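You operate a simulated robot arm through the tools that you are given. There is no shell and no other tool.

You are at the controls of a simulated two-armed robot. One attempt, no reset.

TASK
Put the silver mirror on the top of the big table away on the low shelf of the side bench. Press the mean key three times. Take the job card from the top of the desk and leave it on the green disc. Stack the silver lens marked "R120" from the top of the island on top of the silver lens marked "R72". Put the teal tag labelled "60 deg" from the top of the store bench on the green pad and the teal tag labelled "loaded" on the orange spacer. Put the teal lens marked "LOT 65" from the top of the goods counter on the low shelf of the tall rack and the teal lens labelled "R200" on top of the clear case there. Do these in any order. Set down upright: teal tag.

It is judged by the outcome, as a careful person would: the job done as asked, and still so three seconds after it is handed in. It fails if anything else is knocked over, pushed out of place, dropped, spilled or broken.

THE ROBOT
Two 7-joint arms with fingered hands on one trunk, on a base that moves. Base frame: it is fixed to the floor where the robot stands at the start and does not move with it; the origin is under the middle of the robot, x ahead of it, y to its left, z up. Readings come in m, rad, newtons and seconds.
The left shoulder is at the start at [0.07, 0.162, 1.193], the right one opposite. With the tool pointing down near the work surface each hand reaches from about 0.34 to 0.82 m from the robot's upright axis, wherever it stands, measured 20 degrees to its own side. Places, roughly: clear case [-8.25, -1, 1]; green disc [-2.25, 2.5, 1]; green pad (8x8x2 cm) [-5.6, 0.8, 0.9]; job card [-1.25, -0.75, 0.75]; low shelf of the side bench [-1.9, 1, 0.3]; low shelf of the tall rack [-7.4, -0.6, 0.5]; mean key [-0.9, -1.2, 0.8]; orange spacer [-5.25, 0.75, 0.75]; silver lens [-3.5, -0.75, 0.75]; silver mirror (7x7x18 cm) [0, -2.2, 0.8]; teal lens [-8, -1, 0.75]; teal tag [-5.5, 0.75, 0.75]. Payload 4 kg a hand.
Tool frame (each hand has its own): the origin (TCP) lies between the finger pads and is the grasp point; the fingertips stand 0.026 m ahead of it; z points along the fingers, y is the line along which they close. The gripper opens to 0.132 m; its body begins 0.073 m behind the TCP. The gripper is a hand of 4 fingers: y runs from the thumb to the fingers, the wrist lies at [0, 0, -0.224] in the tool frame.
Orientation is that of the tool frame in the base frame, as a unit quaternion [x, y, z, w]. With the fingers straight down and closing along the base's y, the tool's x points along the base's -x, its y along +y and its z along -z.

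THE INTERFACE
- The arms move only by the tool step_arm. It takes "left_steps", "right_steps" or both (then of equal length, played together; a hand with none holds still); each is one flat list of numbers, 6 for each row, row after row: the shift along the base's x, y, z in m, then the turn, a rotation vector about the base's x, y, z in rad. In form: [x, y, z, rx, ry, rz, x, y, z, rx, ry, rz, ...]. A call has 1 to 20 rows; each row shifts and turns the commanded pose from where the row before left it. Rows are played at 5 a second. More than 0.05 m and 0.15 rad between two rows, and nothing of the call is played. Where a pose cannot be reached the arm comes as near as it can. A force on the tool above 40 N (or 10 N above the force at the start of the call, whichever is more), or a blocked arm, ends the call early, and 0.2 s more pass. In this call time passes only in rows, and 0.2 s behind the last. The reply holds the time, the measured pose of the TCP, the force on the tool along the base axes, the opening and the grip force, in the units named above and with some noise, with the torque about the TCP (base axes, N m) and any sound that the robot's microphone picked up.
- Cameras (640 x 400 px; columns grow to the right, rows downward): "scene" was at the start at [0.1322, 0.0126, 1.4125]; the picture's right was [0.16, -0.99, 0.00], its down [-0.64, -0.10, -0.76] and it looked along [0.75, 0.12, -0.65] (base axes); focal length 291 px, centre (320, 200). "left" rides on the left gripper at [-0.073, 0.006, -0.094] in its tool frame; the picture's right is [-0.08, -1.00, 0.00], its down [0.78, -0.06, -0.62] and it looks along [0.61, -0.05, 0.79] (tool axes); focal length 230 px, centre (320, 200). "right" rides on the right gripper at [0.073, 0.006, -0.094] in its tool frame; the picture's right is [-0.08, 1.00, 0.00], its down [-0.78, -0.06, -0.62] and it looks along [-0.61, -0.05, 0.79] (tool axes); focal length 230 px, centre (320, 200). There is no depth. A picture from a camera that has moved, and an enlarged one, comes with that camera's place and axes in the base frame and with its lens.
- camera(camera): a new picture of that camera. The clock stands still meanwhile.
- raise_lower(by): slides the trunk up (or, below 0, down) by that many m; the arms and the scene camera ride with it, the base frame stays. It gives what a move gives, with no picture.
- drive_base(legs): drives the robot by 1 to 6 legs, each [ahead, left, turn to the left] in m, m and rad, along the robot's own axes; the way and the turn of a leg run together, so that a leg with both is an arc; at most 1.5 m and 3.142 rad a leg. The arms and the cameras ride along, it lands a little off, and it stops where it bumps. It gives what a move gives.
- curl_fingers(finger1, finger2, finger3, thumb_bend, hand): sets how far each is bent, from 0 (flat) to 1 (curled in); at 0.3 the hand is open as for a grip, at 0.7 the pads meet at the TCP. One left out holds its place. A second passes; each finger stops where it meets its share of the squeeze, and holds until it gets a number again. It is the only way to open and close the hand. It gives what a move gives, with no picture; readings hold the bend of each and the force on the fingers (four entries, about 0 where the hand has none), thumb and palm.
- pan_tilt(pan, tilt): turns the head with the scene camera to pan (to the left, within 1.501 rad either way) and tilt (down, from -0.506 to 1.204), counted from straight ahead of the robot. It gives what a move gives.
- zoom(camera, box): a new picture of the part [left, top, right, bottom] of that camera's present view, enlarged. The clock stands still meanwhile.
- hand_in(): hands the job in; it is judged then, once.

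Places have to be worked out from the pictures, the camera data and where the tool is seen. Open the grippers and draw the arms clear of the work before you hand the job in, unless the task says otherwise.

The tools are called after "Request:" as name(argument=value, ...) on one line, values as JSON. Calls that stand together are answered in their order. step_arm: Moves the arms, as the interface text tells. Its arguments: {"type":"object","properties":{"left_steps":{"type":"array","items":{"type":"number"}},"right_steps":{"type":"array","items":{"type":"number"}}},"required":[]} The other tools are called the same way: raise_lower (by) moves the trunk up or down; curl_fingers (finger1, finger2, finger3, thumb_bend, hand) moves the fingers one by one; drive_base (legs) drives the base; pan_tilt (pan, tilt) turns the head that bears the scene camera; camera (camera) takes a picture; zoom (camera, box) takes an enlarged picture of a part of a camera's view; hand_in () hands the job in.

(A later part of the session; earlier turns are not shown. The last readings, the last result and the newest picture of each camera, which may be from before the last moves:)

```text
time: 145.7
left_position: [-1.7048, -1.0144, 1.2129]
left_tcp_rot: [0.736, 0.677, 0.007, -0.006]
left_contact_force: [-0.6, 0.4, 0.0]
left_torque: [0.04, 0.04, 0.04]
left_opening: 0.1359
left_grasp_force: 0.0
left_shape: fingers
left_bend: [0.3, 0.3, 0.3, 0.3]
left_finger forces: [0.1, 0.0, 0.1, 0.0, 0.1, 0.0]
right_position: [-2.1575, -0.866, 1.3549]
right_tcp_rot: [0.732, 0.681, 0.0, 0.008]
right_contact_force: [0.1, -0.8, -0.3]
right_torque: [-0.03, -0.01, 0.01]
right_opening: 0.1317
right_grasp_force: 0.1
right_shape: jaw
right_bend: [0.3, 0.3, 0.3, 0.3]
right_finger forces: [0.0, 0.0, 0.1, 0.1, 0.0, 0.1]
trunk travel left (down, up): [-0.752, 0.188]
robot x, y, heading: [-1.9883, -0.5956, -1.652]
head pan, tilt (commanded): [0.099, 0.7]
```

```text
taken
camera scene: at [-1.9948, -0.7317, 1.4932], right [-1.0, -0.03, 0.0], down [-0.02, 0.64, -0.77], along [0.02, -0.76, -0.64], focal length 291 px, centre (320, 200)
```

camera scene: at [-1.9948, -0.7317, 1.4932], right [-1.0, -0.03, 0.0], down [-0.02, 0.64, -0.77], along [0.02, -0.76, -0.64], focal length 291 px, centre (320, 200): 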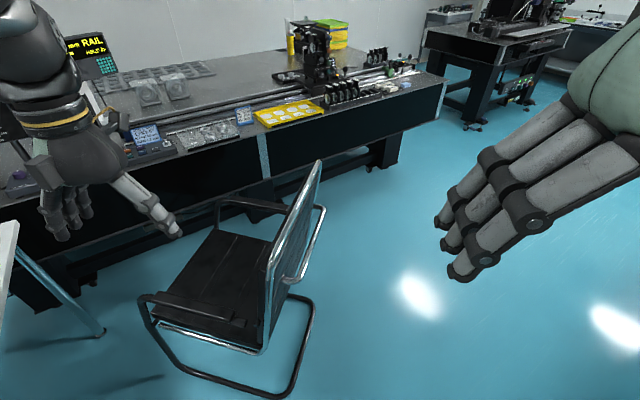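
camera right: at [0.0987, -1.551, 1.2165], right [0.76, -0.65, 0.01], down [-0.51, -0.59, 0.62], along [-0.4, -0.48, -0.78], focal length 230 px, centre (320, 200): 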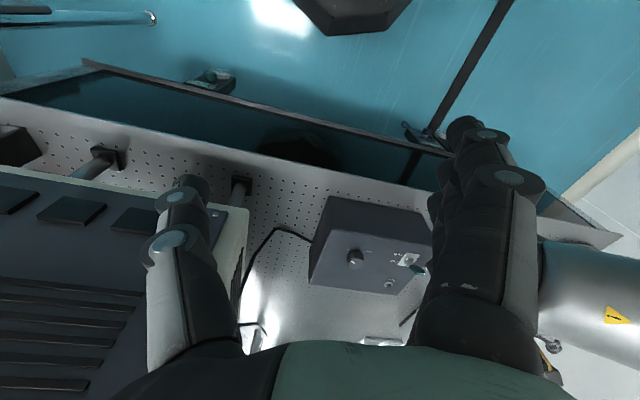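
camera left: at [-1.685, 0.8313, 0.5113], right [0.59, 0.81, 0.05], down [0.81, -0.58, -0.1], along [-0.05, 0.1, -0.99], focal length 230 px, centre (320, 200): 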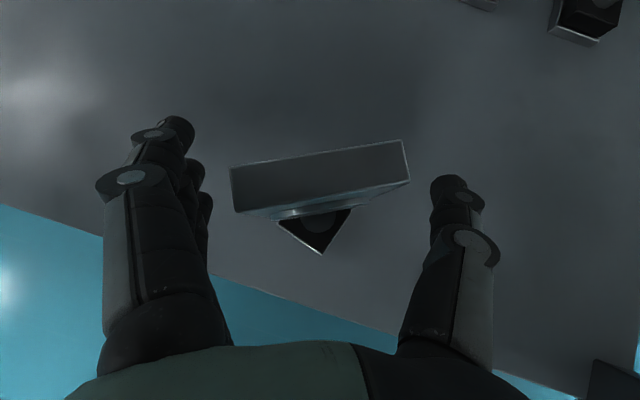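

From here the chair's near side runs along y≈-1.2 and the desk's user-side edge through (-1.29,-0.85). I zoom in on the keypad and the card area from this viewpoint.

Request:
pan_tilt(pan=0.8, tilt=0.6)

Request:
zoom(camera="scene", box=[130, 150, 290, 250])

Request:
pan_tilt(pan=1.4, tilt=0.8)

Request:
camera(camera="scene")

```text
time: 146.7
left_position: [-1.7051, -1.0143, 1.2141]
left_tcp_rot: [0.736, 0.677, 0.008, -0.005]
left_contact_force: [-0.3, 0.3, -0.3]
left_torque: [-0.01, -0.01, -0.01]
left_opening: 0.1356
left_grasp_force: 0.0
left_shape: fingers
left_bend: [0.3, 0.3, 0.3, 0.3]
left_finger forces: [0.0, 0.0, 0.0, 0.0, 0.1, 0.1]
right_position: [-2.1582, -0.8646, 1.3545]
right_tcp_rot: [0.733, 0.681, 0.0, 0.008]
right_contact_force: [-0.7, 0.4, -1.0]
right_torque: [0.02, 0.02, 0.03]
right_opening: 0.1318
right_grasp_force: 0.0
right_shape: jaw
right_bend: [0.3, 0.3, 0.3, 0.3]
right_finger forces: [0.0, 0.0, 0.1, 0.0, 0.0, 0.0]
trunk travel left (down, up): [-0.752, 0.188]
robot x, y, heading: [-1.9904, -0.5967, -1.644]
head pan, tilt (commanded): [0.799, 0.6]
```

```text
4.00 times, centred on (210, 200) of scene
camera zoom: at [-1.9385, -0.713, 1.5018], right [-0.75, -0.66, 0.0], down [-0.37, 0.42, -0.82], along [0.55, -0.62, -0.57], focal length 1162 px, centre (760, 200)
```

zoom: 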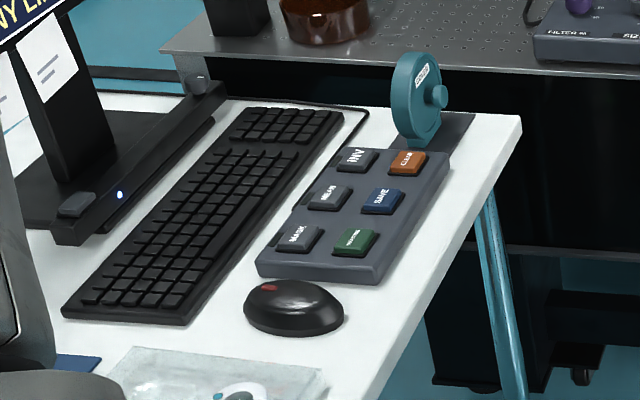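

```text
time: 147.7
left_position: [-1.7045, -1.0142, 1.2142]
left_tcp_rot: [0.735, 0.678, 0.008, -0.005]
left_contact_force: [0.0, -0.1, 0.2]
left_torque: [0.01, 0.01, 0.01]
left_opening: 0.1356
left_grasp_force: 0.0
left_shape: fingers
left_bend: [0.3, 0.3, 0.3, 0.3]
left_finger forces: [0.1, 0.0, 0.0, 0.0, 0.1, 0.0]
right_position: [-2.1593, -0.8645, 1.3539]
right_tcp_rot: [0.732, 0.681, 0.001, 0.008]
right_contact_force: [0.7, -0.2, -0.1]
right_torque: [0.0, -0.01, -0.03]
right_opening: 0.1321
right_grasp_force: 0.2
right_shape: jaw
right_bend: [0.3, 0.3, 0.3, 0.3]
right_finger forces: [0.0, 0.0, 0.0, 0.0, 0.1, 0.1]
trunk travel left (down, up): [-0.752, 0.188]
robot x, y, heading: [-1.9951, -0.5979, -1.644]
head pan, tilt (commanded): [1.4, 0.799]
```

```text
taken
camera scene: at [-1.9188, -0.6665, 1.485], right [-0.24, -0.97, 0.0], down [-0.7, 0.17, -0.7], along [0.68, -0.17, -0.72], focal length 291 px, centre (320, 200)
```

scene: 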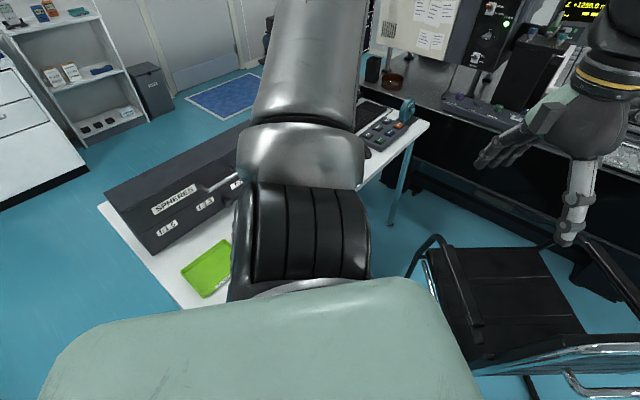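

Keys read roughly INV / CLEAR / MEAN? / SAVE / MASK / MEASURE; I need a closer look. I move in to the desk's user side, turning toward the keypad.

Request:
drive_base(legs=[[0.22, 0.3, 0], [0, 0, 0.64]])

Request:
pan_tilt(pan=0.6, tilt=0.7)

Request:
camera(camera="scene")

Request:
camera(camera="left")

```text
time: 151.8
left_position: [-1.2317, -1.001, 1.2145]
left_tcp_rot: [0.484, 0.875, 0.005, -0.008]
left_contact_force: [-0.1, -0.3, 0.5]
left_torque: [-0.02, 0.01, 0.01]
left_opening: 0.1359
left_grasp_force: 0.0
left_shape: fingers
left_bend: [0.3, 0.3, 0.3, 0.3]
left_finger forces: [0.0, 0.1, 0.0, 0.0, 0.0, 0.0]
right_position: [-1.6839, -1.1537, 1.3538]
right_tcp_rot: [0.48, 0.877, 0.003, 0.008]
right_contact_force: [0.1, -0.6, -0.6]
right_torque: [0.02, -0.03, -0.01]
right_opening: 0.1321
right_grasp_force: 0.0
right_shape: jaw
right_bend: [0.3, 0.3, 0.3, 0.3]
right_finger forces: [0.0, 0.1, 0.0, 0.0, 0.0, 0.0]
trunk travel left (down, up): [-0.752, 0.188]
robot x, y, heading: [-1.7145, -0.838, -1.001]
head pan, tilt (commanded): [1.4, 0.799]
```

```text
time: 152.9
left_position: [-1.2316, -1.0001, 1.2139]
left_tcp_rot: [0.484, 0.875, 0.005, -0.008]
left_contact_force: [0.5, -0.1, -0.1]
left_torque: [0.01, 0.01, 0.01]
left_opening: 0.1357
left_grasp_force: 0.1
left_shape: fingers
left_bend: [0.3, 0.3, 0.3, 0.3]
left_finger forces: [0.0, 0.0, 0.0, 0.1, 0.0, 0.0]
right_position: [-1.6838, -1.1537, 1.3542]
right_tcp_rot: [0.48, 0.877, 0.003, 0.008]
right_contact_force: [0.3, -0.6, -0.5]
right_torque: [0.05, 0.01, 0.01]
right_opening: 0.1317
right_grasp_force: 0.0
right_shape: jaw
right_bend: [0.3, 0.3, 0.3, 0.3]
right_finger forces: [0.1, 0.0, 0.0, 0.0, 0.0, 0.0]
trunk travel left (down, up): [-0.752, 0.188]
robot x, y, heading: [-1.7149, -0.8392, -0.997]
head pan, tilt (commanded): [0.6, 0.7]
```

```text
taken
camera scene: at [-1.6081, -0.9139, 1.4932], right [-0.39, -0.92, 0.0], down [-0.59, 0.25, -0.76], along [0.7, -0.3, -0.64], focal length 291 px, centre (320, 200)
```

scene: 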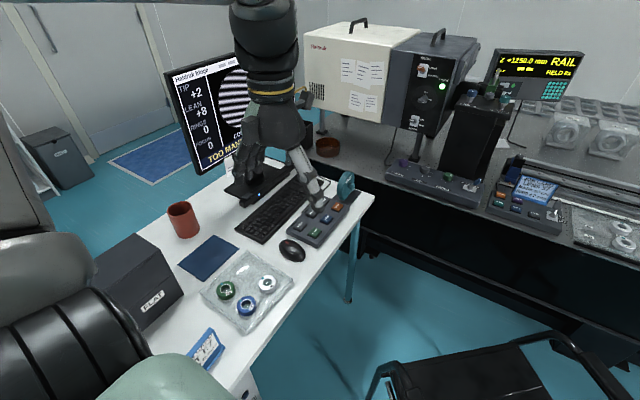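

```text
taken
camera left: at [-1.1879, -1.0619, 1.3066], right [-0.8, -0.6, 0.0], down [-0.46, 0.62, 0.63], along [-0.37, 0.51, -0.78], focal length 230 px, centre (320, 200)
```

left: 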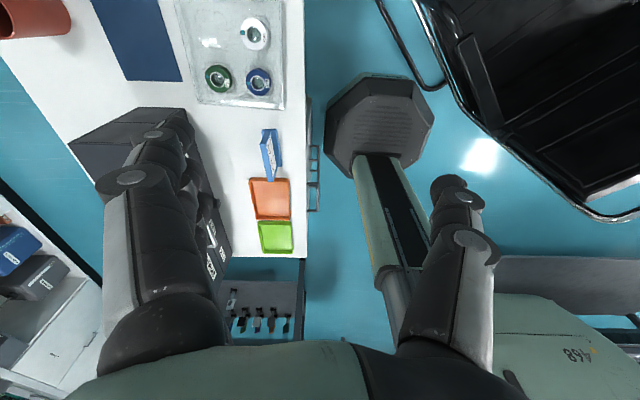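

Good overview. I zoom on the upright blue card and on the keypad.

Request:
zoom(camera="scene", box=[160, 300, 260, 400])

Request:
zoom(camera="scene", box=[270, 170, 370, 250])

Request:
zoom(camera="left", box=[220, 110, 320, 190])

```text
4.00 times, centred on (210, 350) of scene
camera zoom: at [-1.6081, -0.9139, 1.4932], right [-0.39, -0.92, 0.0], down [-0.59, 0.25, -0.76], along [0.7, -0.3, -0.64], focal length 1162 px, centre (760, -400)
```

zoom: 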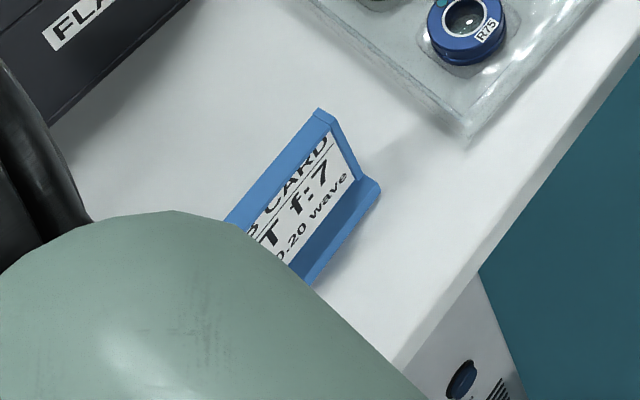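

```text
5.00 times, centred on (320, 210) of scene
camera zoom: at [-1.6081, -0.9139, 1.4932], right [-0.39, -0.92, 0.0], down [-0.59, 0.25, -0.76], along [0.7, -0.3, -0.64], focal length 1453 px, centre (320, 150)
```

zoom: 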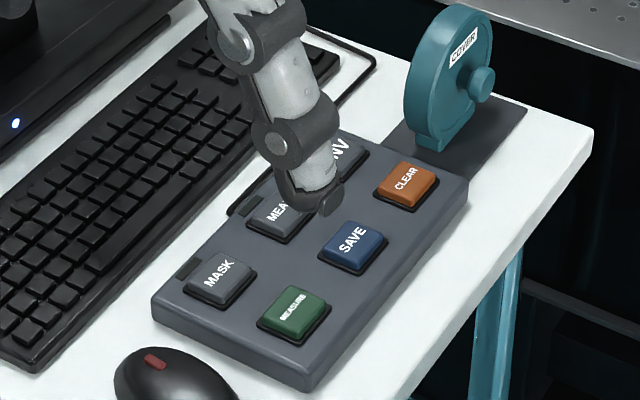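

```text
5.00 times, centred on (270, 150) of left
camera zoom: at [-1.1879, -1.0619, 1.3066], right [-0.8, -0.6, 0.0], down [-0.46, 0.62, 0.63], along [-0.37, 0.51, -0.78], focal length 1150 px, centre (570, 450)
```

zoom: 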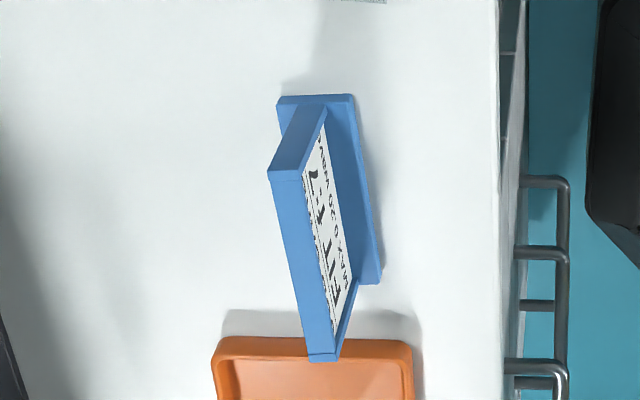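

The blue L-shaped stand is the JOB CARD, and the second-row black key is MEAN at about (-0.90,-1.19). I shape the left hand into a pointing finger: the middle finger out, the others curled.

Request:
curl_fingers(hand="left", finger1=1.0, finger2=0.5, finger3=1.0, thumb_bend=1.0)

Request:
camera(camera="left")

Request:
zoom(camera="scene", box=[200, 40, 360, 240])

```text
time: 153.9
left_position: [-1.2308, -1.0013, 1.2146]
left_tcp_rot: [0.484, 0.875, 0.005, -0.007]
left_contact_force: [-0.9, 0.2, 0.1]
left_torque: [0.01, -0.01, 0.03]
left_opening: 0.0394
left_grasp_force: 0.1
left_shape: fingers
left_bend: [1.0, 0.5, 1.0, 1.0]
left_finger forces: [0.1, 0.0, 0.0, 0.1, 0.0, 0.0]
right_position: [-1.6838, -1.1532, 1.3546]
right_tcp_rot: [0.48, 0.877, 0.004, 0.007]
right_contact_force: [0.1, -0.1, 0.3]
right_torque: [0.02, 0.01, 0.0]
right_opening: 0.132
right_grasp_force: 0.1
right_shape: jaw
right_bend: [0.3, 0.3, 0.3, 0.3]
right_finger forces: [0.0, 0.0, 0.0, 0.0, 0.1, 0.1]
trunk travel left (down, up): [-0.752, 0.188]
robot x, y, heading: [-1.711, -0.8405, -1.0]
head pan, tilt (commanded): [0.6, 0.7]
```

```text
taken
camera left: at [-1.1878, -1.0619, 1.3066], right [-0.8, -0.6, 0.0], down [-0.46, 0.62, 0.63], along [-0.37, 0.51, -0.78], focal length 230 px, centre (320, 200)
```

left: 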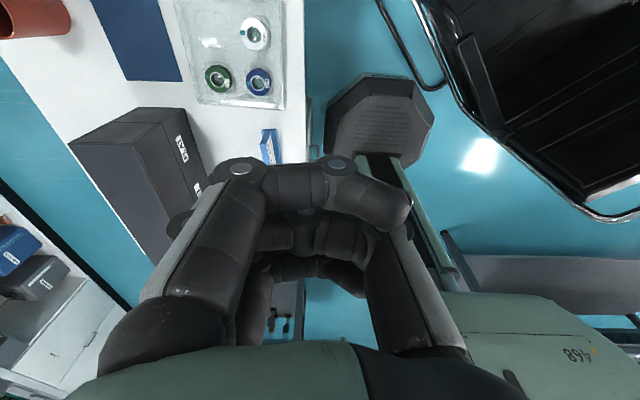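

```text
2.00 times, centred on (280, 140) of scene
camera zoom: at [-1.608, -0.914, 1.4932], right [-0.39, -0.92, 0.0], down [-0.59, 0.25, -0.76], along [0.7, -0.3, -0.64], focal length 581 px, centre (400, 320)
```

zoom: 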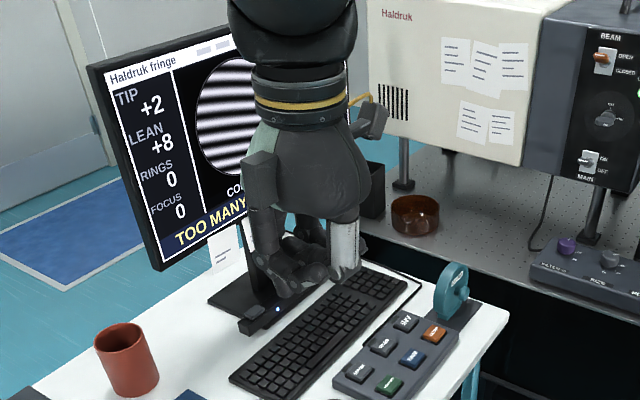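

The pointing middle finger is hidden behind another in the hand view. I try extending finger 1 instead so that its tip can be seen.

Request:
curl_fingers(hand="left", finger1=0.5, finger2=1.0, finger3=1.0, thumb_bend=1.0)

Request:
camera(camera="left")

Request:
zoom(camera="scene", box=[200, 40, 360, 240])

```text
time: 154.9
left_position: [-1.2307, -1.0011, 1.2145]
left_tcp_rot: [0.484, 0.875, 0.005, -0.007]
left_contact_force: [-0.1, -0.4, 1.0]
left_torque: [0.01, -0.04, -0.02]
left_opening: 0.0451
left_grasp_force: 0.0
left_shape: fingers
left_bend: [0.5, 0.94, 1.0, 1.0]
left_finger forces: [0.0, 0.1, 0.0, 0.1, 0.1, 0.1]
right_position: [-1.6848, -1.1531, 1.3546]
right_tcp_rot: [0.48, 0.877, 0.002, 0.008]
right_contact_force: [0.6, 1.1, 0.1]
right_torque: [0.02, -0.02, -0.01]
right_opening: 0.1321
right_grasp_force: 0.1
right_shape: jaw
right_bend: [0.3, 0.3, 0.3, 0.3]
right_finger forces: [0.1, 0.0, 0.0, 0.0, 0.0, 0.0]
trunk travel left (down, up): [-0.752, 0.188]
robot x, y, heading: [-1.7081, -0.8371, -1.005]
head pan, tilt (commanded): [0.6, 0.7]
```

```text
taken
camera left: at [-1.1878, -1.0619, 1.3066], right [-0.8, -0.6, 0.0], down [-0.46, 0.62, 0.63], along [-0.37, 0.51, -0.78], focal length 230 px, centre (320, 200)
```

left: 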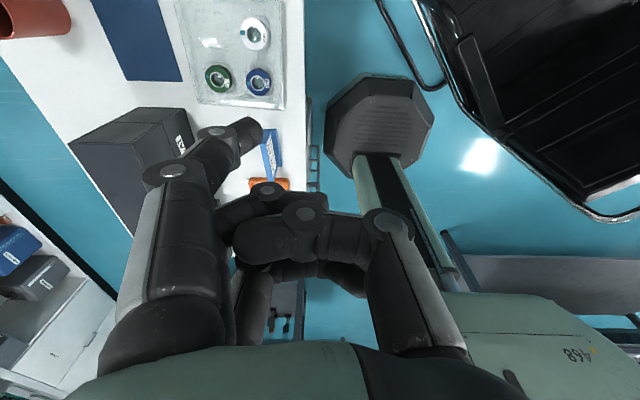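

```text
2.00 times, centred on (280, 140) of scene
camera zoom: at [-1.608, -0.9139, 1.4932], right [-0.39, -0.92, 0.0], down [-0.59, 0.25, -0.76], along [0.7, -0.3, -0.64], focal length 581 px, centre (400, 320)
```

zoom: 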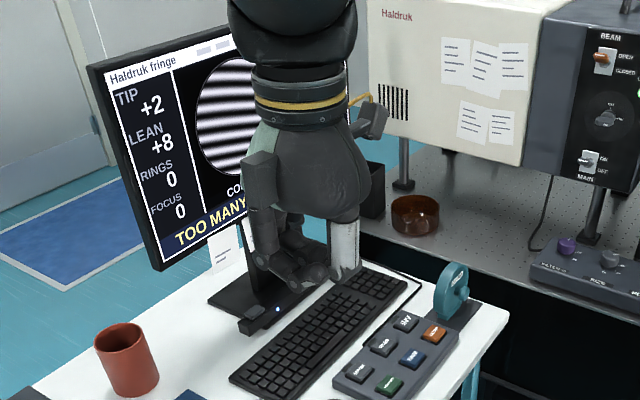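

Finger 1 protrudes beyond the curled ones by about 2 cm, which is enough. I lower the trunk 0.15 m and bring the left hand over the MEAN key, hovering.

Request:
raise_lower(by=-0.15)

Request:
step_arm(left_steps=[0.036, -0.0233, -0.0125, 0, 0, 0, 0.036, -0.0233, -0.0125, 0, 0, 0, 0.036, -0.0233, -0.0125, 0, 0, 0, 0.036, -0.0233, -0.0125, 0, 0, 0, 0.036, -0.0233, -0.0125, 0, 0, 0, 0.036, -0.0233, -0.0125, 0, 0, 0, 0.036, -0.0233, -0.0125, 0, 0, 0, 0.036, -0.0233, -0.0125, 0, 0, 0])

Request:
camera(camera="left")

Request:
camera(camera="scene")

```text
time: 156.7
left_position: [-1.2306, -1.0011, 1.0652]
left_tcp_rot: [0.484, 0.875, 0.005, -0.007]
left_contact_force: [-0.1, 0.5, -0.2]
left_torque: [0.0, -0.04, 0.03]
left_opening: 0.0451
left_grasp_force: 0.0
left_shape: fingers
left_bend: [0.5, 0.94, 1.0, 1.0]
left_finger forces: [0.0, 0.0, 0.1, 0.1, 0.0, 0.0]
right_position: [-1.6854, -1.1535, 1.205]
right_tcp_rot: [0.48, 0.877, 0.003, 0.008]
right_contact_force: [0.4, 0.5, 0.4]
right_torque: [0.02, 0.0, 0.02]
right_opening: 0.1321
right_grasp_force: 0.0
right_shape: jaw
right_bend: [0.3, 0.3, 0.3, 0.3]
right_finger forces: [0.0, 0.1, 0.0, 0.0, 0.0, 0.1]
trunk travel left (down, up): [-0.602, 0.338]
robot x, y, heading: [-1.7136, -0.8392, -1.0]
head pan, tilt (commanded): [0.6, 0.7]
```

```text
time: 158.5
left_position: [-0.9859, -1.1622, 0.9457]
left_tcp_rot: [0.484, 0.875, 0.003, -0.004]
left_contact_force: [0.0, 0.1, -1.1]
left_torque: [0.01, 0.03, 0.01]
left_opening: 0.0451
left_grasp_force: 0.0
left_shape: fingers
left_bend: [0.5, 0.94, 1.0, 1.0]
left_finger forces: [0.0, 0.0, 0.0, 0.0, 0.0, 0.0]
left hand out of reach, approached as far as the arm can: row 7, 8
right_position: [-1.6822, -1.1533, 1.2038]
right_tcp_rot: [0.48, 0.877, 0.004, 0.007]
right_contact_force: [0.9, 0.0, -0.1]
right_torque: [-0.03, 0.01, -0.01]
right_opening: 0.1318
right_grasp_force: 0.1
right_shape: jaw
right_bend: [0.3, 0.3, 0.3, 0.3]
right_finger forces: [0.1, 0.0, 0.1, 0.1, 0.0, 0.0]
trunk travel left (down, up): [-0.602, 0.338]
robot x, y, heading: [-1.712, -0.8403, -1.002]
head pan, tilt (commanded): [0.6, 0.7]
```

```text
taken
camera left: at [-0.9415, -1.2226, 1.0386], right [-0.8, -0.6, 0.0], down [-0.47, 0.63, 0.62], along [-0.37, 0.5, -0.78], focal length 230 px, centre (320, 200)
```

left: 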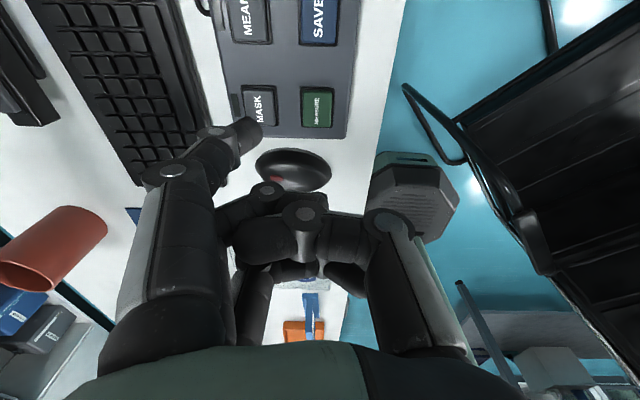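

```text
taken
camera scene: at [-1.6071, -0.9135, 1.3432], right [-0.39, -0.92, 0.0], down [-0.59, 0.25, -0.76], along [0.7, -0.3, -0.64], focal length 291 px, centre (320, 200)
```

scene: 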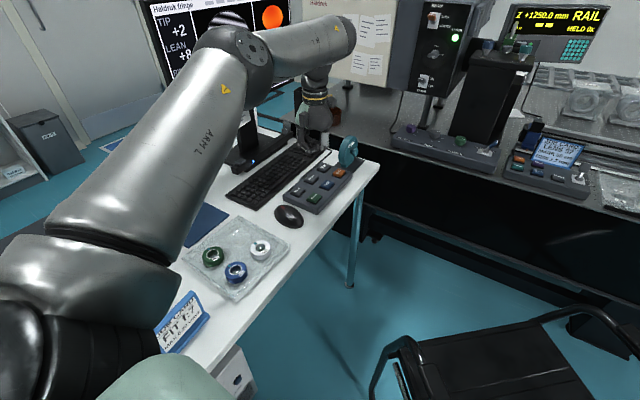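

The arm cannot quite reach with the hand vertical. I switch to finger 3 as the pointer (it will be the lowest when the hand tilts forward) and then tilt the hand 30° forward.

Request:
curl_fingers(hand="left", finger1=1.0, finger2=1.0, finger3=0.5, thumb_bend=1.0)

Request:
step_arm(left_steps=[0.0, 0.0, 0.0, -0.07, -0.109, 0, 0.0, 0.0, 0.0, -0.07, -0.109, 0, 0.005, -0.01, 0.0, -0.07, -0.109, 0, 0.01, -0.01, 0.0, -0.07, -0.109, 0, 0.02, -0.02, -0.01, 0, 0, 0, 0.02, -0.02, -0.01, 0, 0, 0])

Request:
camera(camera="left")

Request:
zoom(camera="scene", box=[260, 80, 400, 240])

```text
time: 159.5
left_position: [-0.9872, -1.1621, 0.9463]
left_tcp_rot: [0.483, 0.876, 0.003, -0.005]
left_contact_force: [-0.1, 0.0, -0.6]
left_torque: [-0.01, -0.04, -0.01]
left_opening: 0.0376
left_grasp_force: 0.1
left_shape: fingers
left_bend: [1.0, 0.94, 0.5, 1.0]
left_finger forces: [0.0, 0.0, 0.1, 0.1, 0.1, 0.0]
right_position: [-1.6832, -1.1523, 1.2048]
right_tcp_rot: [0.479, 0.878, 0.003, 0.008]
right_contact_force: [-0.5, -0.7, 0.2]
right_torque: [-0.01, 0.0, -0.05]
right_opening: 0.1318
right_grasp_force: 0.2
right_shape: jaw
right_bend: [0.3, 0.3, 0.3, 0.3]
right_finger forces: [0.0, 0.0, 0.0, 0.1, 0.1, 0.1]
trunk travel left (down, up): [-0.602, 0.338]
robot x, y, heading: [-1.7071, -0.8373, -1.002]
head pan, tilt (commanded): [0.6, 0.7]
```

```text
time: 160.9
left_position: [-0.9302, -1.2222, 0.9252]
left_tcp_rot: [0.468, 0.848, -0.012, 0.249]
left_contact_force: [0.1, 1.1, -0.3]
left_torque: [0.03, 0.0, -0.05]
left_opening: 0.0379
left_grasp_force: 0.0
left_shape: fingers
left_bend: [1.0, 0.94, 0.5, 1.0]
left_finger forces: [0.1, 0.1, 0.0, 0.0, 0.0, 0.1]
right_position: [-1.6837, -1.1539, 1.204]
right_tcp_rot: [0.48, 0.877, 0.003, 0.007]
right_contact_force: [0.0, 0.4, -0.3]
right_torque: [0.0, -0.02, 0.02]
right_opening: 0.1322
right_grasp_force: 0.0
right_shape: jaw
right_bend: [0.3, 0.3, 0.3, 0.3]
right_finger forces: [0.1, 0.0, 0.1, 0.0, 0.1, 0.0]
trunk travel left (down, up): [-0.602, 0.338]
robot x, y, heading: [-1.7138, -0.8369, -1.001]
head pan, tilt (commanded): [0.6, 0.7]
```

```text
taken
camera left: at [-0.9323, -1.2543, 1.04], right [-0.76, -0.62, -0.18], down [-0.65, 0.74, 0.19], along [0.02, 0.26, -0.97], focal length 230 px, centre (320, 200)
```

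left: 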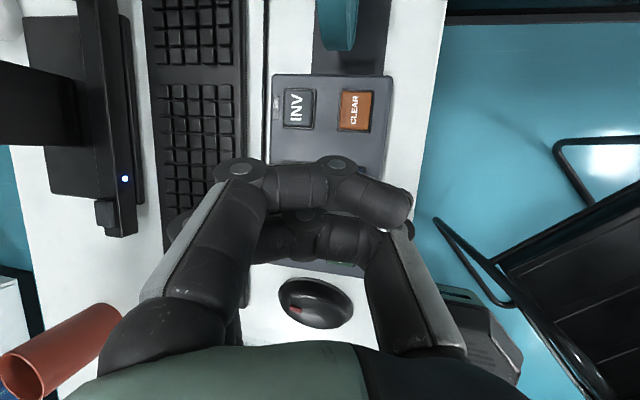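

```text
2.50 times, centred on (330, 160) of scene
camera zoom: at [-1.6075, -0.9152, 1.3431], right [-0.39, -0.92, 0.0], down [-0.59, 0.25, -0.76], along [0.7, -0.3, -0.64], focal length 726 px, centre (295, 300)
```

zoom: 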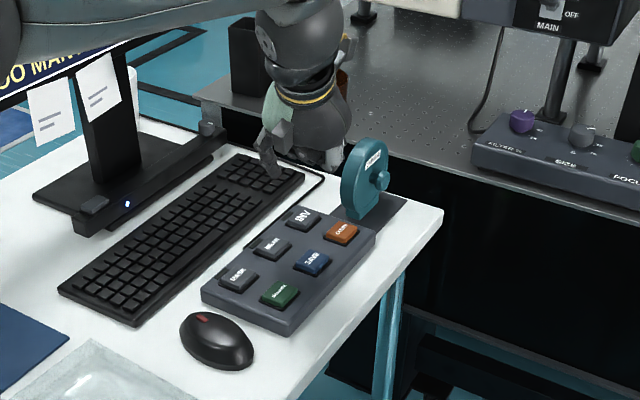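

The predicted fingertip matches the picture, and two views give the MEAN key top at (-0.896,-1.188,0.794), right below it. I lower 9 cm and look again.

Request:
step_arm(left_steps=[0.002, 0.0, -0.045, 0, 0, 0, 0.0, 0.0, -0.04, 0, 0, 0])

Request:
zoom(camera="scene", box=[270, 120, 370, 200])

Request:
camera(camera="left")

```text
time: 161.5
left_position: [-0.9269, -1.2223, 0.8404]
left_tcp_rot: [0.468, 0.848, -0.013, 0.249]
left_contact_force: [0.6, 0.4, 0.0]
left_torque: [0.03, -0.04, 0.01]
left_opening: 0.0376
left_grasp_force: 0.1
left_shape: fingers
left_bend: [1.0, 0.94, 0.5, 1.0]
left_finger forces: [0.0, 0.1, 0.0, 0.0, 0.0, 0.0]
right_position: [-1.6829, -1.1529, 1.2039]
right_tcp_rot: [0.479, 0.878, 0.003, 0.006]
right_contact_force: [0.5, -0.8, 0.4]
right_torque: [0.01, 0.02, 0.02]
right_opening: 0.1318
right_grasp_force: 0.0
right_shape: jaw
right_bend: [0.3, 0.3, 0.3, 0.3]
right_finger forces: [0.0, 0.1, 0.1, 0.0, 0.1, 0.1]
trunk travel left (down, up): [-0.602, 0.338]
robot x, y, heading: [-1.712, -0.8335, -1.003]
head pan, tilt (commanded): [0.6, 0.7]
```

```text
5.00 times, centred on (320, 160) of scene
camera zoom: at [-1.6072, -0.9142, 1.3432], right [-0.39, -0.92, 0.0], down [-0.59, 0.25, -0.76], along [0.7, -0.3, -0.64], focal length 1453 px, centre (320, 400)
```

zoom: 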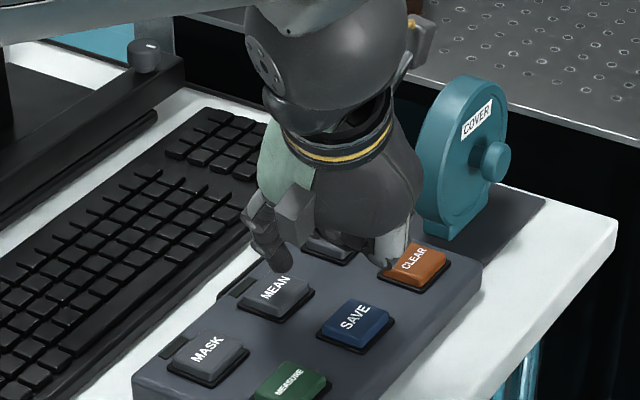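

```text
taken
camera left: at [-0.9303, -1.2534, 0.9554], right [-0.76, -0.62, -0.18], down [-0.65, 0.74, 0.19], along [0.02, 0.26, -0.97], focal length 230 px, centre (320, 200)
```

left: 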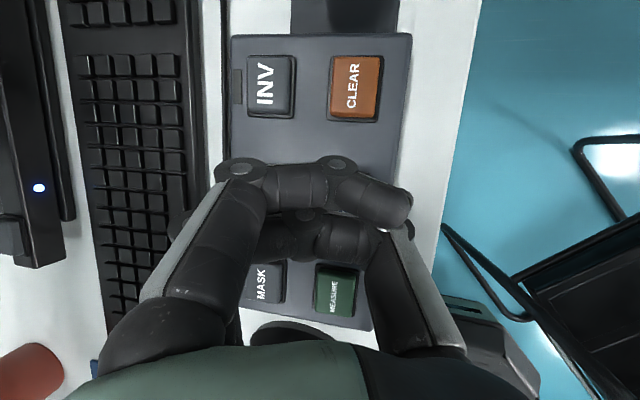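

The fingertip is just above MEAN, and the thumb stays well above CLEAR. I lower toward the key in fine steps, watching force and sound.

Request:
step_arm(left_steps=[0.0, -0.001, -0.012, 0, 0, 0, 0.0, 0.0, -0.005, 0, 0, 0])

Request:
step_arm(left_steps=[0.0, 0.0, -0.004, 0, 0, 0])

```text
time: 162.1
left_position: [-0.9299, -1.2234, 0.8247]
left_tcp_rot: [0.467, 0.848, -0.013, 0.25]
left_contact_force: [-0.4, -0.6, 0.3]
left_torque: [0.02, -0.02, -0.02]
left_opening: 0.0378
left_grasp_force: 0.4
left_shape: fingers
left_bend: [1.0, 0.94, 0.5, 1.0]
left_finger forces: [0.0, 0.0, 0.5, 0.0, 0.0, 0.0]
right_position: [-1.6845, -1.1533, 1.2053]
right_tcp_rot: [0.479, 0.878, 0.003, 0.007]
right_contact_force: [0.5, 0.2, 0.0]
right_torque: [-0.04, -0.03, 0.02]
right_opening: 0.1321
right_grasp_force: 0.1
right_shape: jaw
right_bend: [0.3, 0.3, 0.3, 0.3]
right_finger forces: [0.0, 0.0, 0.1, 0.0, 0.1, 0.1]
trunk travel left (down, up): [-0.602, 0.338]
robot x, y, heading: [-1.71, -0.8341, -1.002]
head pan, tilt (commanded): [0.6, 0.7]
```

```text
time: 162.5
left_position: [-0.9278, -1.2245, 0.822]
left_tcp_rot: [0.468, 0.848, -0.012, 0.249]
left_contact_force: [0.0, -0.8, 1.9]
left_torque: [0.09, -0.1, -0.02]
left_opening: 0.0377
left_grasp_force: 0.9
left_shape: fingers
left_bend: [1.0, 0.94, 0.5, 1.0]
left_finger forces: [0.1, 0.0, 2.8, 0.0, 0.1, 0.0]
right_position: [-1.6828, -1.1535, 1.2039]
right_tcp_rot: [0.479, 0.878, 0.002, 0.008]
right_contact_force: [0.3, -0.1, -0.6]
right_torque: [-0.02, 0.01, 0.0]
right_opening: 0.132
right_grasp_force: 0.1
right_shape: jaw
right_bend: [0.3, 0.3, 0.3, 0.3]
right_finger forces: [0.0, 0.1, 0.0, 0.1, 0.0, 0.0]
trunk travel left (down, up): [-0.602, 0.338]
robot x, y, heading: [-1.71, -0.8372, -1.002]
head pan, tilt (commanded): [0.6, 0.7]
heard: click
```

A click was heard: first press. I release fully and listen.

Request:
step_arm(left_steps=[0.0, 0.0, 0.006, 0, 0, 0, 0.0, 0.0, 0.006, 0, 0, 0])

Request:
zoom(camera="scene", box=[130, 0, 330, 200])

```text
time: 163.1
left_position: [-0.9281, -1.2225, 0.8326]
left_tcp_rot: [0.468, 0.848, -0.012, 0.249]
left_contact_force: [0.2, 0.8, 0.5]
left_torque: [0.0, -0.04, -0.01]
left_opening: 0.0378
left_grasp_force: 0.1
left_shape: fingers
left_bend: [1.0, 0.94, 0.5, 1.0]
left_finger forces: [0.1, 0.0, 0.0, 0.1, 0.1, 0.0]
right_position: [-1.6842, -1.1533, 1.2036]
right_tcp_rot: [0.48, 0.877, 0.002, 0.007]
right_contact_force: [0.0, 0.5, 0.6]
right_torque: [-0.04, 0.0, 0.02]
right_opening: 0.1318
right_grasp_force: 0.0
right_shape: jaw
right_bend: [0.3, 0.3, 0.3, 0.3]
right_finger forces: [0.0, 0.0, 0.0, 0.0, 0.1, 0.0]
trunk travel left (down, up): [-0.602, 0.338]
robot x, y, heading: [-1.7163, -0.8409, -0.996]
head pan, tilt (commanded): [0.6, 0.7]
```

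```text
2.00 times, centred on (230, 100) of scene
camera zoom: at [-1.6083, -0.9139, 1.3432], right [-0.39, -0.92, 0.0], down [-0.59, 0.25, -0.77], along [0.7, -0.3, -0.64], focal length 581 px, centre (500, 400)
```

zoom: 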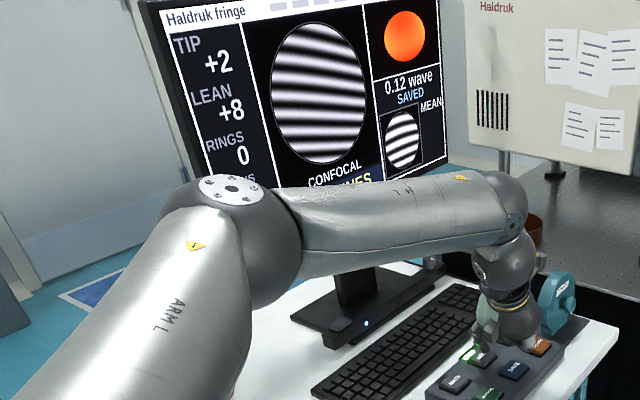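

The release made no sound, and the screen shows MEAN. Second press to the same depth, then release.

Request:
step_arm(left_steps=[0.0, 0.0, -0.006, 0, 0, 0, 0.0, 0.0, -0.006, 0, 0, 0])

Request:
step_arm(left_steps=[0.0, 0.0, 0.006, 0, 0, 0, 0.0, 0.0, 0.006, 0, 0, 0])

```text
time: 163.7
left_position: [-0.9289, -1.2239, 0.8209]
left_tcp_rot: [0.468, 0.848, -0.013, 0.25]
left_contact_force: [-0.4, 0.2, 3.4]
left_torque: [0.1, -0.1, -0.01]
left_opening: 0.0378
left_grasp_force: 1.4
left_shape: fingers
left_bend: [1.0, 0.94, 0.5, 1.0]
left_finger forces: [0.0, 0.1, 2.7, 0.0, 0.0, 0.0]
right_position: [-1.685, -1.1539, 1.2033]
right_tcp_rot: [0.479, 0.878, 0.003, 0.007]
right_contact_force: [0.3, -0.6, 0.5]
right_torque: [0.03, 0.03, -0.03]
right_opening: 0.1316
right_grasp_force: 0.1
right_shape: jaw
right_bend: [0.3, 0.3, 0.3, 0.3]
right_finger forces: [0.0, 0.0, 0.0, 0.1, 0.0, 0.0]
trunk travel left (down, up): [-0.602, 0.338]
robot x, y, heading: [-1.7112, -0.8395, -1.001]
head pan, tilt (commanded): [0.6, 0.7]
heard: click
```

```text
time: 164.3
left_position: [-0.9298, -1.2228, 0.833]
left_tcp_rot: [0.468, 0.848, -0.012, 0.249]
left_contact_force: [0.2, 0.3, -0.3]
left_torque: [0.01, -0.02, 0.02]
left_opening: 0.038
left_grasp_force: 0.1
left_shape: fingers
left_bend: [1.0, 0.94, 0.5, 1.0]
left_finger forces: [0.0, 0.0, 0.0, 0.0, 0.0, 0.1]
right_position: [-1.683, -1.1534, 1.2041]
right_tcp_rot: [0.48, 0.877, 0.003, 0.008]
right_contact_force: [0.2, 0.0, -0.1]
right_torque: [0.01, 0.0, 0.0]
right_opening: 0.132
right_grasp_force: 0.1
right_shape: jaw
right_bend: [0.3, 0.3, 0.3, 0.3]
right_finger forces: [0.0, 0.0, 0.1, 0.1, 0.0, 0.0]
trunk travel left (down, up): [-0.602, 0.338]
robot x, y, heading: [-1.7115, -0.8392, -1.004]
head pan, tilt (commanded): [0.6, 0.7]
```

Second click heard and released. Third press and release.

Request:
step_arm(left_steps=[0.0, 0.0, -0.006, 0, 0, 0, 0.0, 0.0, -0.006, 0, 0, 0])

Request:
step_arm(left_steps=[0.0, 0.0, 0.006, 0, 0, 0, 0.0, 0.0, 0.03, 0, 0, 0, 0.0, 0.0, 0.04, 0, 0, 0, 0.0, 0.0, 0.045, 0, 0, 0])

Request:
camera(camera="scene")

```text
time: 164.9
left_position: [-0.928, -1.2239, 0.82]
left_tcp_rot: [0.467, 0.848, -0.011, 0.25]
left_contact_force: [1.1, -1.0, 2.5]
left_torque: [0.12, -0.08, -0.01]
left_opening: 0.0377
left_grasp_force: 1.7
left_shape: fingers
left_bend: [1.0, 0.94, 0.5, 1.0]
left_finger forces: [0.0, 0.1, 2.8, 0.0, 0.1, 0.1]
right_position: [-1.6846, -1.1524, 1.2044]
right_tcp_rot: [0.479, 0.878, 0.003, 0.008]
right_contact_force: [0.1, 0.2, -0.1]
right_torque: [-0.01, -0.02, 0.01]
right_opening: 0.1319
right_grasp_force: 0.1
right_shape: jaw
right_bend: [0.3, 0.3, 0.3, 0.3]
right_finger forces: [0.0, 0.1, 0.0, 0.0, 0.0, 0.0]
trunk travel left (down, up): [-0.602, 0.338]
robot x, y, heading: [-1.7137, -0.8383, -1.001]
head pan, tilt (commanded): [0.6, 0.7]
heard: click
```

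```text
time: 165.9
left_position: [-0.9305, -1.2241, 0.9421]
left_tcp_rot: [0.468, 0.848, -0.011, 0.248]
left_contact_force: [-0.1, 0.0, 0.4]
left_torque: [0.03, -0.01, -0.03]
left_opening: 0.0379
left_grasp_force: 0.0
left_shape: fingers
left_bend: [1.0, 0.94, 0.5, 1.0]
left_finger forces: [0.1, 0.0, 0.0, 0.0, 0.0, 0.0]
right_position: [-1.6847, -1.1537, 1.2038]
right_tcp_rot: [0.48, 0.877, 0.002, 0.007]
right_contact_force: [0.3, -0.4, 0.7]
right_torque: [0.03, 0.0, -0.02]
right_opening: 0.1321
right_grasp_force: 0.1
right_shape: jaw
right_bend: [0.3, 0.3, 0.3, 0.3]
right_finger forces: [0.0, 0.0, 0.1, 0.1, 0.0, 0.1]
trunk travel left (down, up): [-0.602, 0.338]
robot x, y, heading: [-1.711, -0.8349, -1.003]
head pan, tilt (commanded): [0.6, 0.7]
```

```text
taken
camera scene: at [-1.609, -0.9137, 1.3432], right [-0.39, -0.92, 0.0], down [-0.59, 0.25, -0.77], along [0.7, -0.3, -0.64], focal length 291 px, centre (320, 200)
```

scene: 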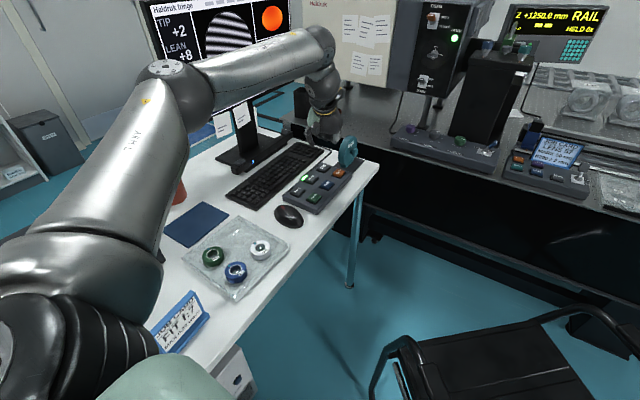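

Three clicks in all, each a full press and release. Now I draw the left hand back off the keypad, untilt it, and open it for the job card.

Request:
step_arm(left_steps=[-0.033, 0.028, 0.02, 0, 0, 0, -0.033, 0.028, 0.02, 0, 0, 0, -0.0356, 0.03, 0.01, 0.07, 0.109, 0, -0.0356, 0.03, 0.01, 0.07, 0.109, 0, -0.0356, 0.03, 0.01, 0.07, 0.109, 0, -0.0356, 0.03, 0.01, 0.07, 0.109, 0, -0.0356, 0.03, 0.01, 0, 0, 0, -0.0356, 0.03, 0.01, 0, 0, 0, -0.0356, 0.03, 0.01, 0, 0, 0])

Request:
curl_fingers(hand="left", finger1=0.3, finger2=0.3, finger3=0.3, thumb_bend=0.3)

Request:
drive_base(legs=[[0, 0, 0.8]])

Request:
pan_tilt(pan=0.2, tilt=0.8)

Request:
camera(camera="scene")

Request:
camera(camera="left")

```text
time: 167.9
left_position: [-1.2482, -0.9655, 1.0452]
left_tcp_rot: [0.484, 0.875, 0.005, -0.007]
left_contact_force: [0.3, 0.0, -0.2]
left_torque: [-0.04, -0.01, -0.05]
left_opening: 0.0381
left_grasp_force: 0.1
left_shape: fingers
left_bend: [1.0, 0.95, 0.5, 1.0]
left_finger forces: [0.0, 0.1, 0.0, 0.1, 0.0, 0.1]
left hand out of reach, approached as far as the arm can: row 9
right_position: [-1.6847, -1.1519, 1.2047]
right_tcp_rot: [0.479, 0.878, 0.003, 0.008]
right_contact_force: [0.0, 1.6, -0.1]
right_torque: [-0.01, 0.0, 0.01]
right_opening: 0.1319
right_grasp_force: 0.0
right_shape: jaw
right_bend: [0.3, 0.3, 0.3, 0.3]
right_finger forces: [0.0, 0.0, 0.1, 0.0, 0.0, 0.0]
trunk travel left (down, up): [-0.602, 0.338]
robot x, y, heading: [-1.7114, -0.8371, -1.007]
head pan, tilt (commanded): [0.6, 0.7]
```

```text
time: 168.9
left_position: [-1.2465, -0.9659, 1.0454]
left_tcp_rot: [0.484, 0.875, 0.004, -0.007]
left_contact_force: [-0.8, -0.5, -0.1]
left_torque: [-0.01, 0.0, 0.03]
left_opening: 0.1356
left_grasp_force: 0.1
left_shape: fingers
left_bend: [0.3, 0.3, 0.3, 0.3]
left_finger forces: [0.1, 0.0, 0.0, 0.0, 0.0, 0.0]
right_position: [-1.6827, -1.1529, 1.2046]
right_tcp_rot: [0.48, 0.877, 0.003, 0.008]
right_contact_force: [0.4, 0.1, 0.0]
right_torque: [-0.02, 0.03, 0.05]
right_opening: 0.1318
right_grasp_force: 0.0
right_shape: jaw
right_bend: [0.3, 0.3, 0.3, 0.3]
right_finger forces: [0.0, 0.1, 0.1, 0.1, 0.0, 0.0]
trunk travel left (down, up): [-0.602, 0.338]
robot x, y, heading: [-1.713, -0.837, -1.002]
head pan, tilt (commanded): [0.6, 0.7]
```

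```text
time: 171.4
left_position: [-1.2953, -0.5917, 1.0459]
left_tcp_rot: [0.105, 0.994, 0.002, -0.009]
left_contact_force: [0.0, 0.0, 0.4]
left_torque: [0.01, -0.04, -0.02]
left_opening: 0.1357
left_grasp_force: 0.1
left_shape: fingers
left_bend: [0.3, 0.3, 0.3, 0.3]
left_finger forces: [0.1, 0.1, 0.1, 0.0, 0.0, 0.1]
right_position: [-1.4665, -1.0375, 1.2046]
right_tcp_rot: [0.098, 0.995, 0.006, 0.006]
right_contact_force: [0.2, -0.7, -0.2]
right_torque: [-0.01, -0.02, -0.01]
right_opening: 0.132
right_grasp_force: 0.0
right_shape: jaw
right_bend: [0.3, 0.3, 0.3, 0.3]
right_finger forces: [0.0, 0.0, 0.0, 0.1, 0.1, 0.0]
trunk travel left (down, up): [-0.602, 0.338]
robot x, y, heading: [-1.7112, -0.8386, -0.201]
head pan, tilt (commanded): [0.6, 0.7]
```

```text
time: 172.3
left_position: [-1.2967, -0.5913, 1.044]
left_tcp_rot: [0.104, 0.995, 0.002, -0.008]
left_contact_force: [-0.6, 0.8, 0.2]
left_torque: [0.0, -0.02, 0.01]
left_opening: 0.1359
left_grasp_force: 0.0
left_shape: fingers
left_bend: [0.3, 0.3, 0.3, 0.3]
left_finger forces: [0.0, 0.0, 0.0, 0.1, 0.0, 0.0]
right_position: [-1.4648, -1.036, 1.2044]
right_tcp_rot: [0.098, 0.995, 0.005, 0.006]
right_contact_force: [-0.2, 0.3, 0.7]
right_torque: [0.02, 0.01, 0.02]
right_opening: 0.1319
right_grasp_force: 0.1
right_shape: jaw
right_bend: [0.3, 0.3, 0.3, 0.3]
right_finger forces: [0.0, 0.0, 0.1, 0.0, 0.0, 0.0]
trunk travel left (down, up): [-0.602, 0.338]
robot x, y, heading: [-1.7117, -0.838, -0.199]
head pan, tilt (commanded): [0.201, 0.799]
```

```text
taken
camera scene: at [-1.5834, -0.8482, 1.335], right [0.0, -1.0, 0.0], down [-0.72, 0.0, -0.7], along [0.7, 0.0, -0.72], focal length 291 px, centre (320, 200)
```

scene: 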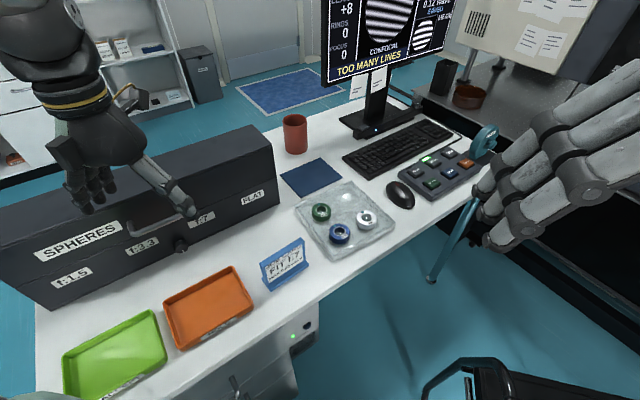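

```text
taken
camera left: at [-1.2229, -0.6028, 1.1379], right [-0.13, -0.99, 0.0], down [-0.77, 0.1, 0.63], along [-0.62, 0.08, -0.78], focal length 230 px, centre (320, 200)
```

left: 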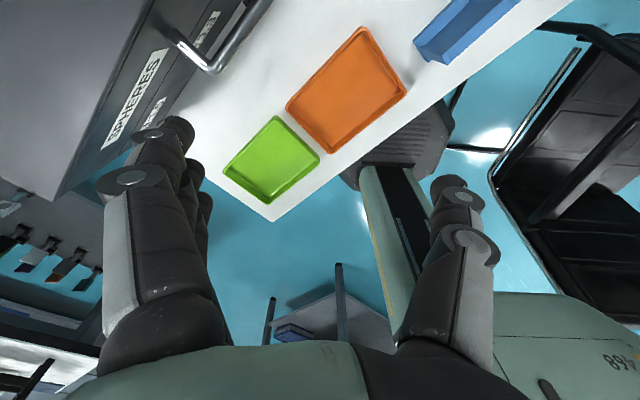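

Very clear view: the job card stands at about (285,265) in the picture. I zoom on it to get its outline.

Request:
zoom(camera="scene", box=[230, 210, 340, 320])

Request:
zoom(camera="scene", box=[320, 0, 480, 100])

```text
3.64 times, centred on (285, 265) of scene
camera zoom: at [-1.5834, -0.8482, 1.335], right [0.0, -1.0, 0.0], down [-0.72, 0.0, -0.7], along [0.7, 0.0, -0.72], focal length 1057 px, centre (447, -36)
```

zoom: 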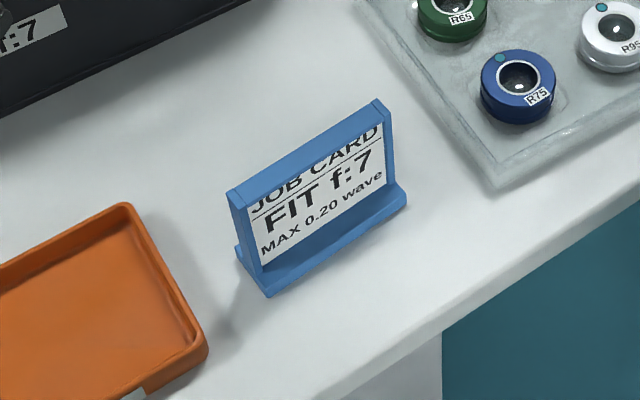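

```text
4.00 times, centred on (400, 50) of scene
camera zoom: at [-1.5834, -0.8482, 1.335], right [0.0, -1.0, 0.0], down [-0.72, 0.0, -0.7], along [0.7, 0.0, -0.72], focal length 1162 px, centre (0, 800)
```

zoom: 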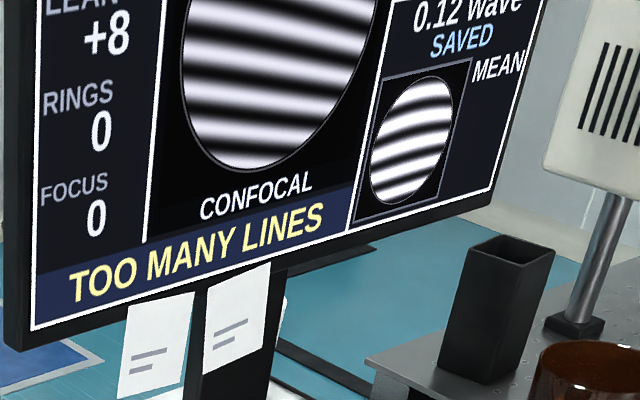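

The card's slab is centred near (-1.236,-0.768), 10 cm long, about 7 cm high and 1.2 cm thick, running along the desk edge. I narrow the left hand's opening and bring it above the slab, turned to close across its thickness.

Request:
curl_fingers(hand="left", finger1=0.42, finger2=0.42, finger3=0.42, thumb_bend=0.42)

Request:
step_arm(left_steps=[0.0122, -0.0354, -0.012, 0, 0, -0.14, 0.0122, -0.0354, -0.012, 0, 0, -0.14, 0.0122, -0.0354, -0.012, 0, 0, -0.14, 0.0122, -0.0354, -0.012, 0, 0, -0.14, 0.0122, -0.0354, -0.012, 0, 0, -0.14])

Request:
camera(camera="left")

Request:
camera(camera="scene")

```text
time: 173.3
left_position: [-1.2964, -0.5917, 1.0449]
left_tcp_rot: [0.104, 0.995, 0.001, -0.008]
left_contact_force: [0.2, 0.4, -0.2]
left_torque: [0.01, -0.03, 0.01]
left_opening: 0.0982
left_grasp_force: 0.1
left_shape: fingers
left_bend: [0.42, 0.42, 0.42, 0.42]
left_finger forces: [0.0, 0.1, 0.1, 0.0, 0.1, 0.0]
right_position: [-1.4658, -1.0364, 1.2048]
right_tcp_rot: [0.098, 0.995, 0.005, 0.005]
right_contact_force: [-0.3, 0.4, 0.0]
right_torque: [-0.02, -0.03, 0.01]
right_opening: 0.1317
right_grasp_force: 0.0
right_shape: jaw
right_bend: [0.3, 0.3, 0.3, 0.3]
right_finger forces: [0.0, 0.0, 0.0, 0.0, 0.0, 0.0]
trunk travel left (down, up): [-0.602, 0.338]
robot x, y, heading: [-1.7099, -0.8369, -0.197]
head pan, tilt (commanded): [0.201, 0.799]
```

```text
time: 174.5
left_position: [-1.2355, -0.7721, 0.9856]
left_tcp_rot: [0.44, 0.898, 0.005, -0.008]
left_contact_force: [-0.6, 0.5, 0.0]
left_torque: [-0.03, 0.05, 0.01]
left_opening: 0.0978
left_grasp_force: 0.2
left_shape: fingers
left_bend: [0.42, 0.42, 0.42, 0.42]
left_finger forces: [0.0, 0.0, 0.1, 0.2, 0.1, 0.1]
right_position: [-1.4656, -1.0376, 1.2043]
right_tcp_rot: [0.098, 0.995, 0.006, 0.005]
right_contact_force: [-1.7, -0.6, 0.9]
right_torque: [0.04, 0.02, 0.05]
right_opening: 0.132
right_grasp_force: 0.1
right_shape: jaw
right_bend: [0.3, 0.3, 0.3, 0.3]
right_finger forces: [0.0, 0.0, 0.1, 0.1, 0.0, 0.1]
trunk travel left (down, up): [-0.602, 0.338]
robot x, y, heading: [-1.7131, -0.8376, -0.201]
head pan, tilt (commanded): [0.201, 0.799]
```

```text
taken
camera left: at [-1.1853, -0.8278, 1.0777], right [-0.74, -0.67, 0.0], down [-0.52, 0.57, 0.63], along [-0.42, 0.47, -0.78], focal length 230 px, centre (320, 200)
```

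left: 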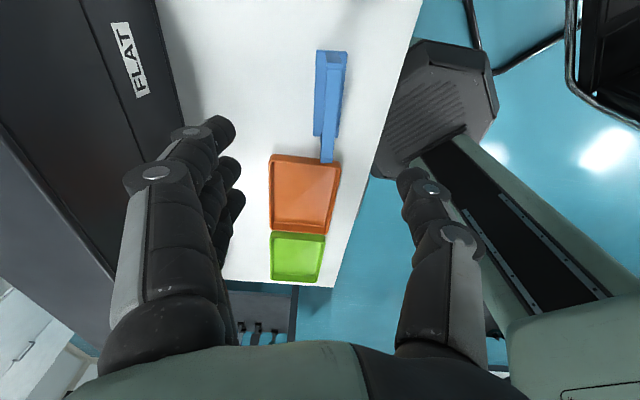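

```text
taken
camera scene: at [-1.5824, -0.85, 1.3348], right [0.0, -1.0, 0.0], down [-0.72, 0.0, -0.7], along [0.7, 0.0, -0.72], focal length 291 px, centre (320, 200)
```

scene: 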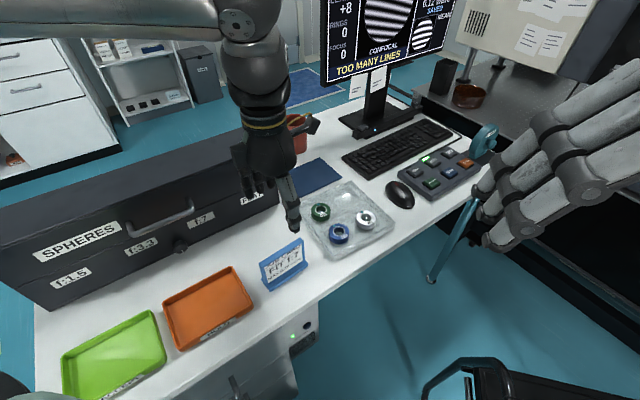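

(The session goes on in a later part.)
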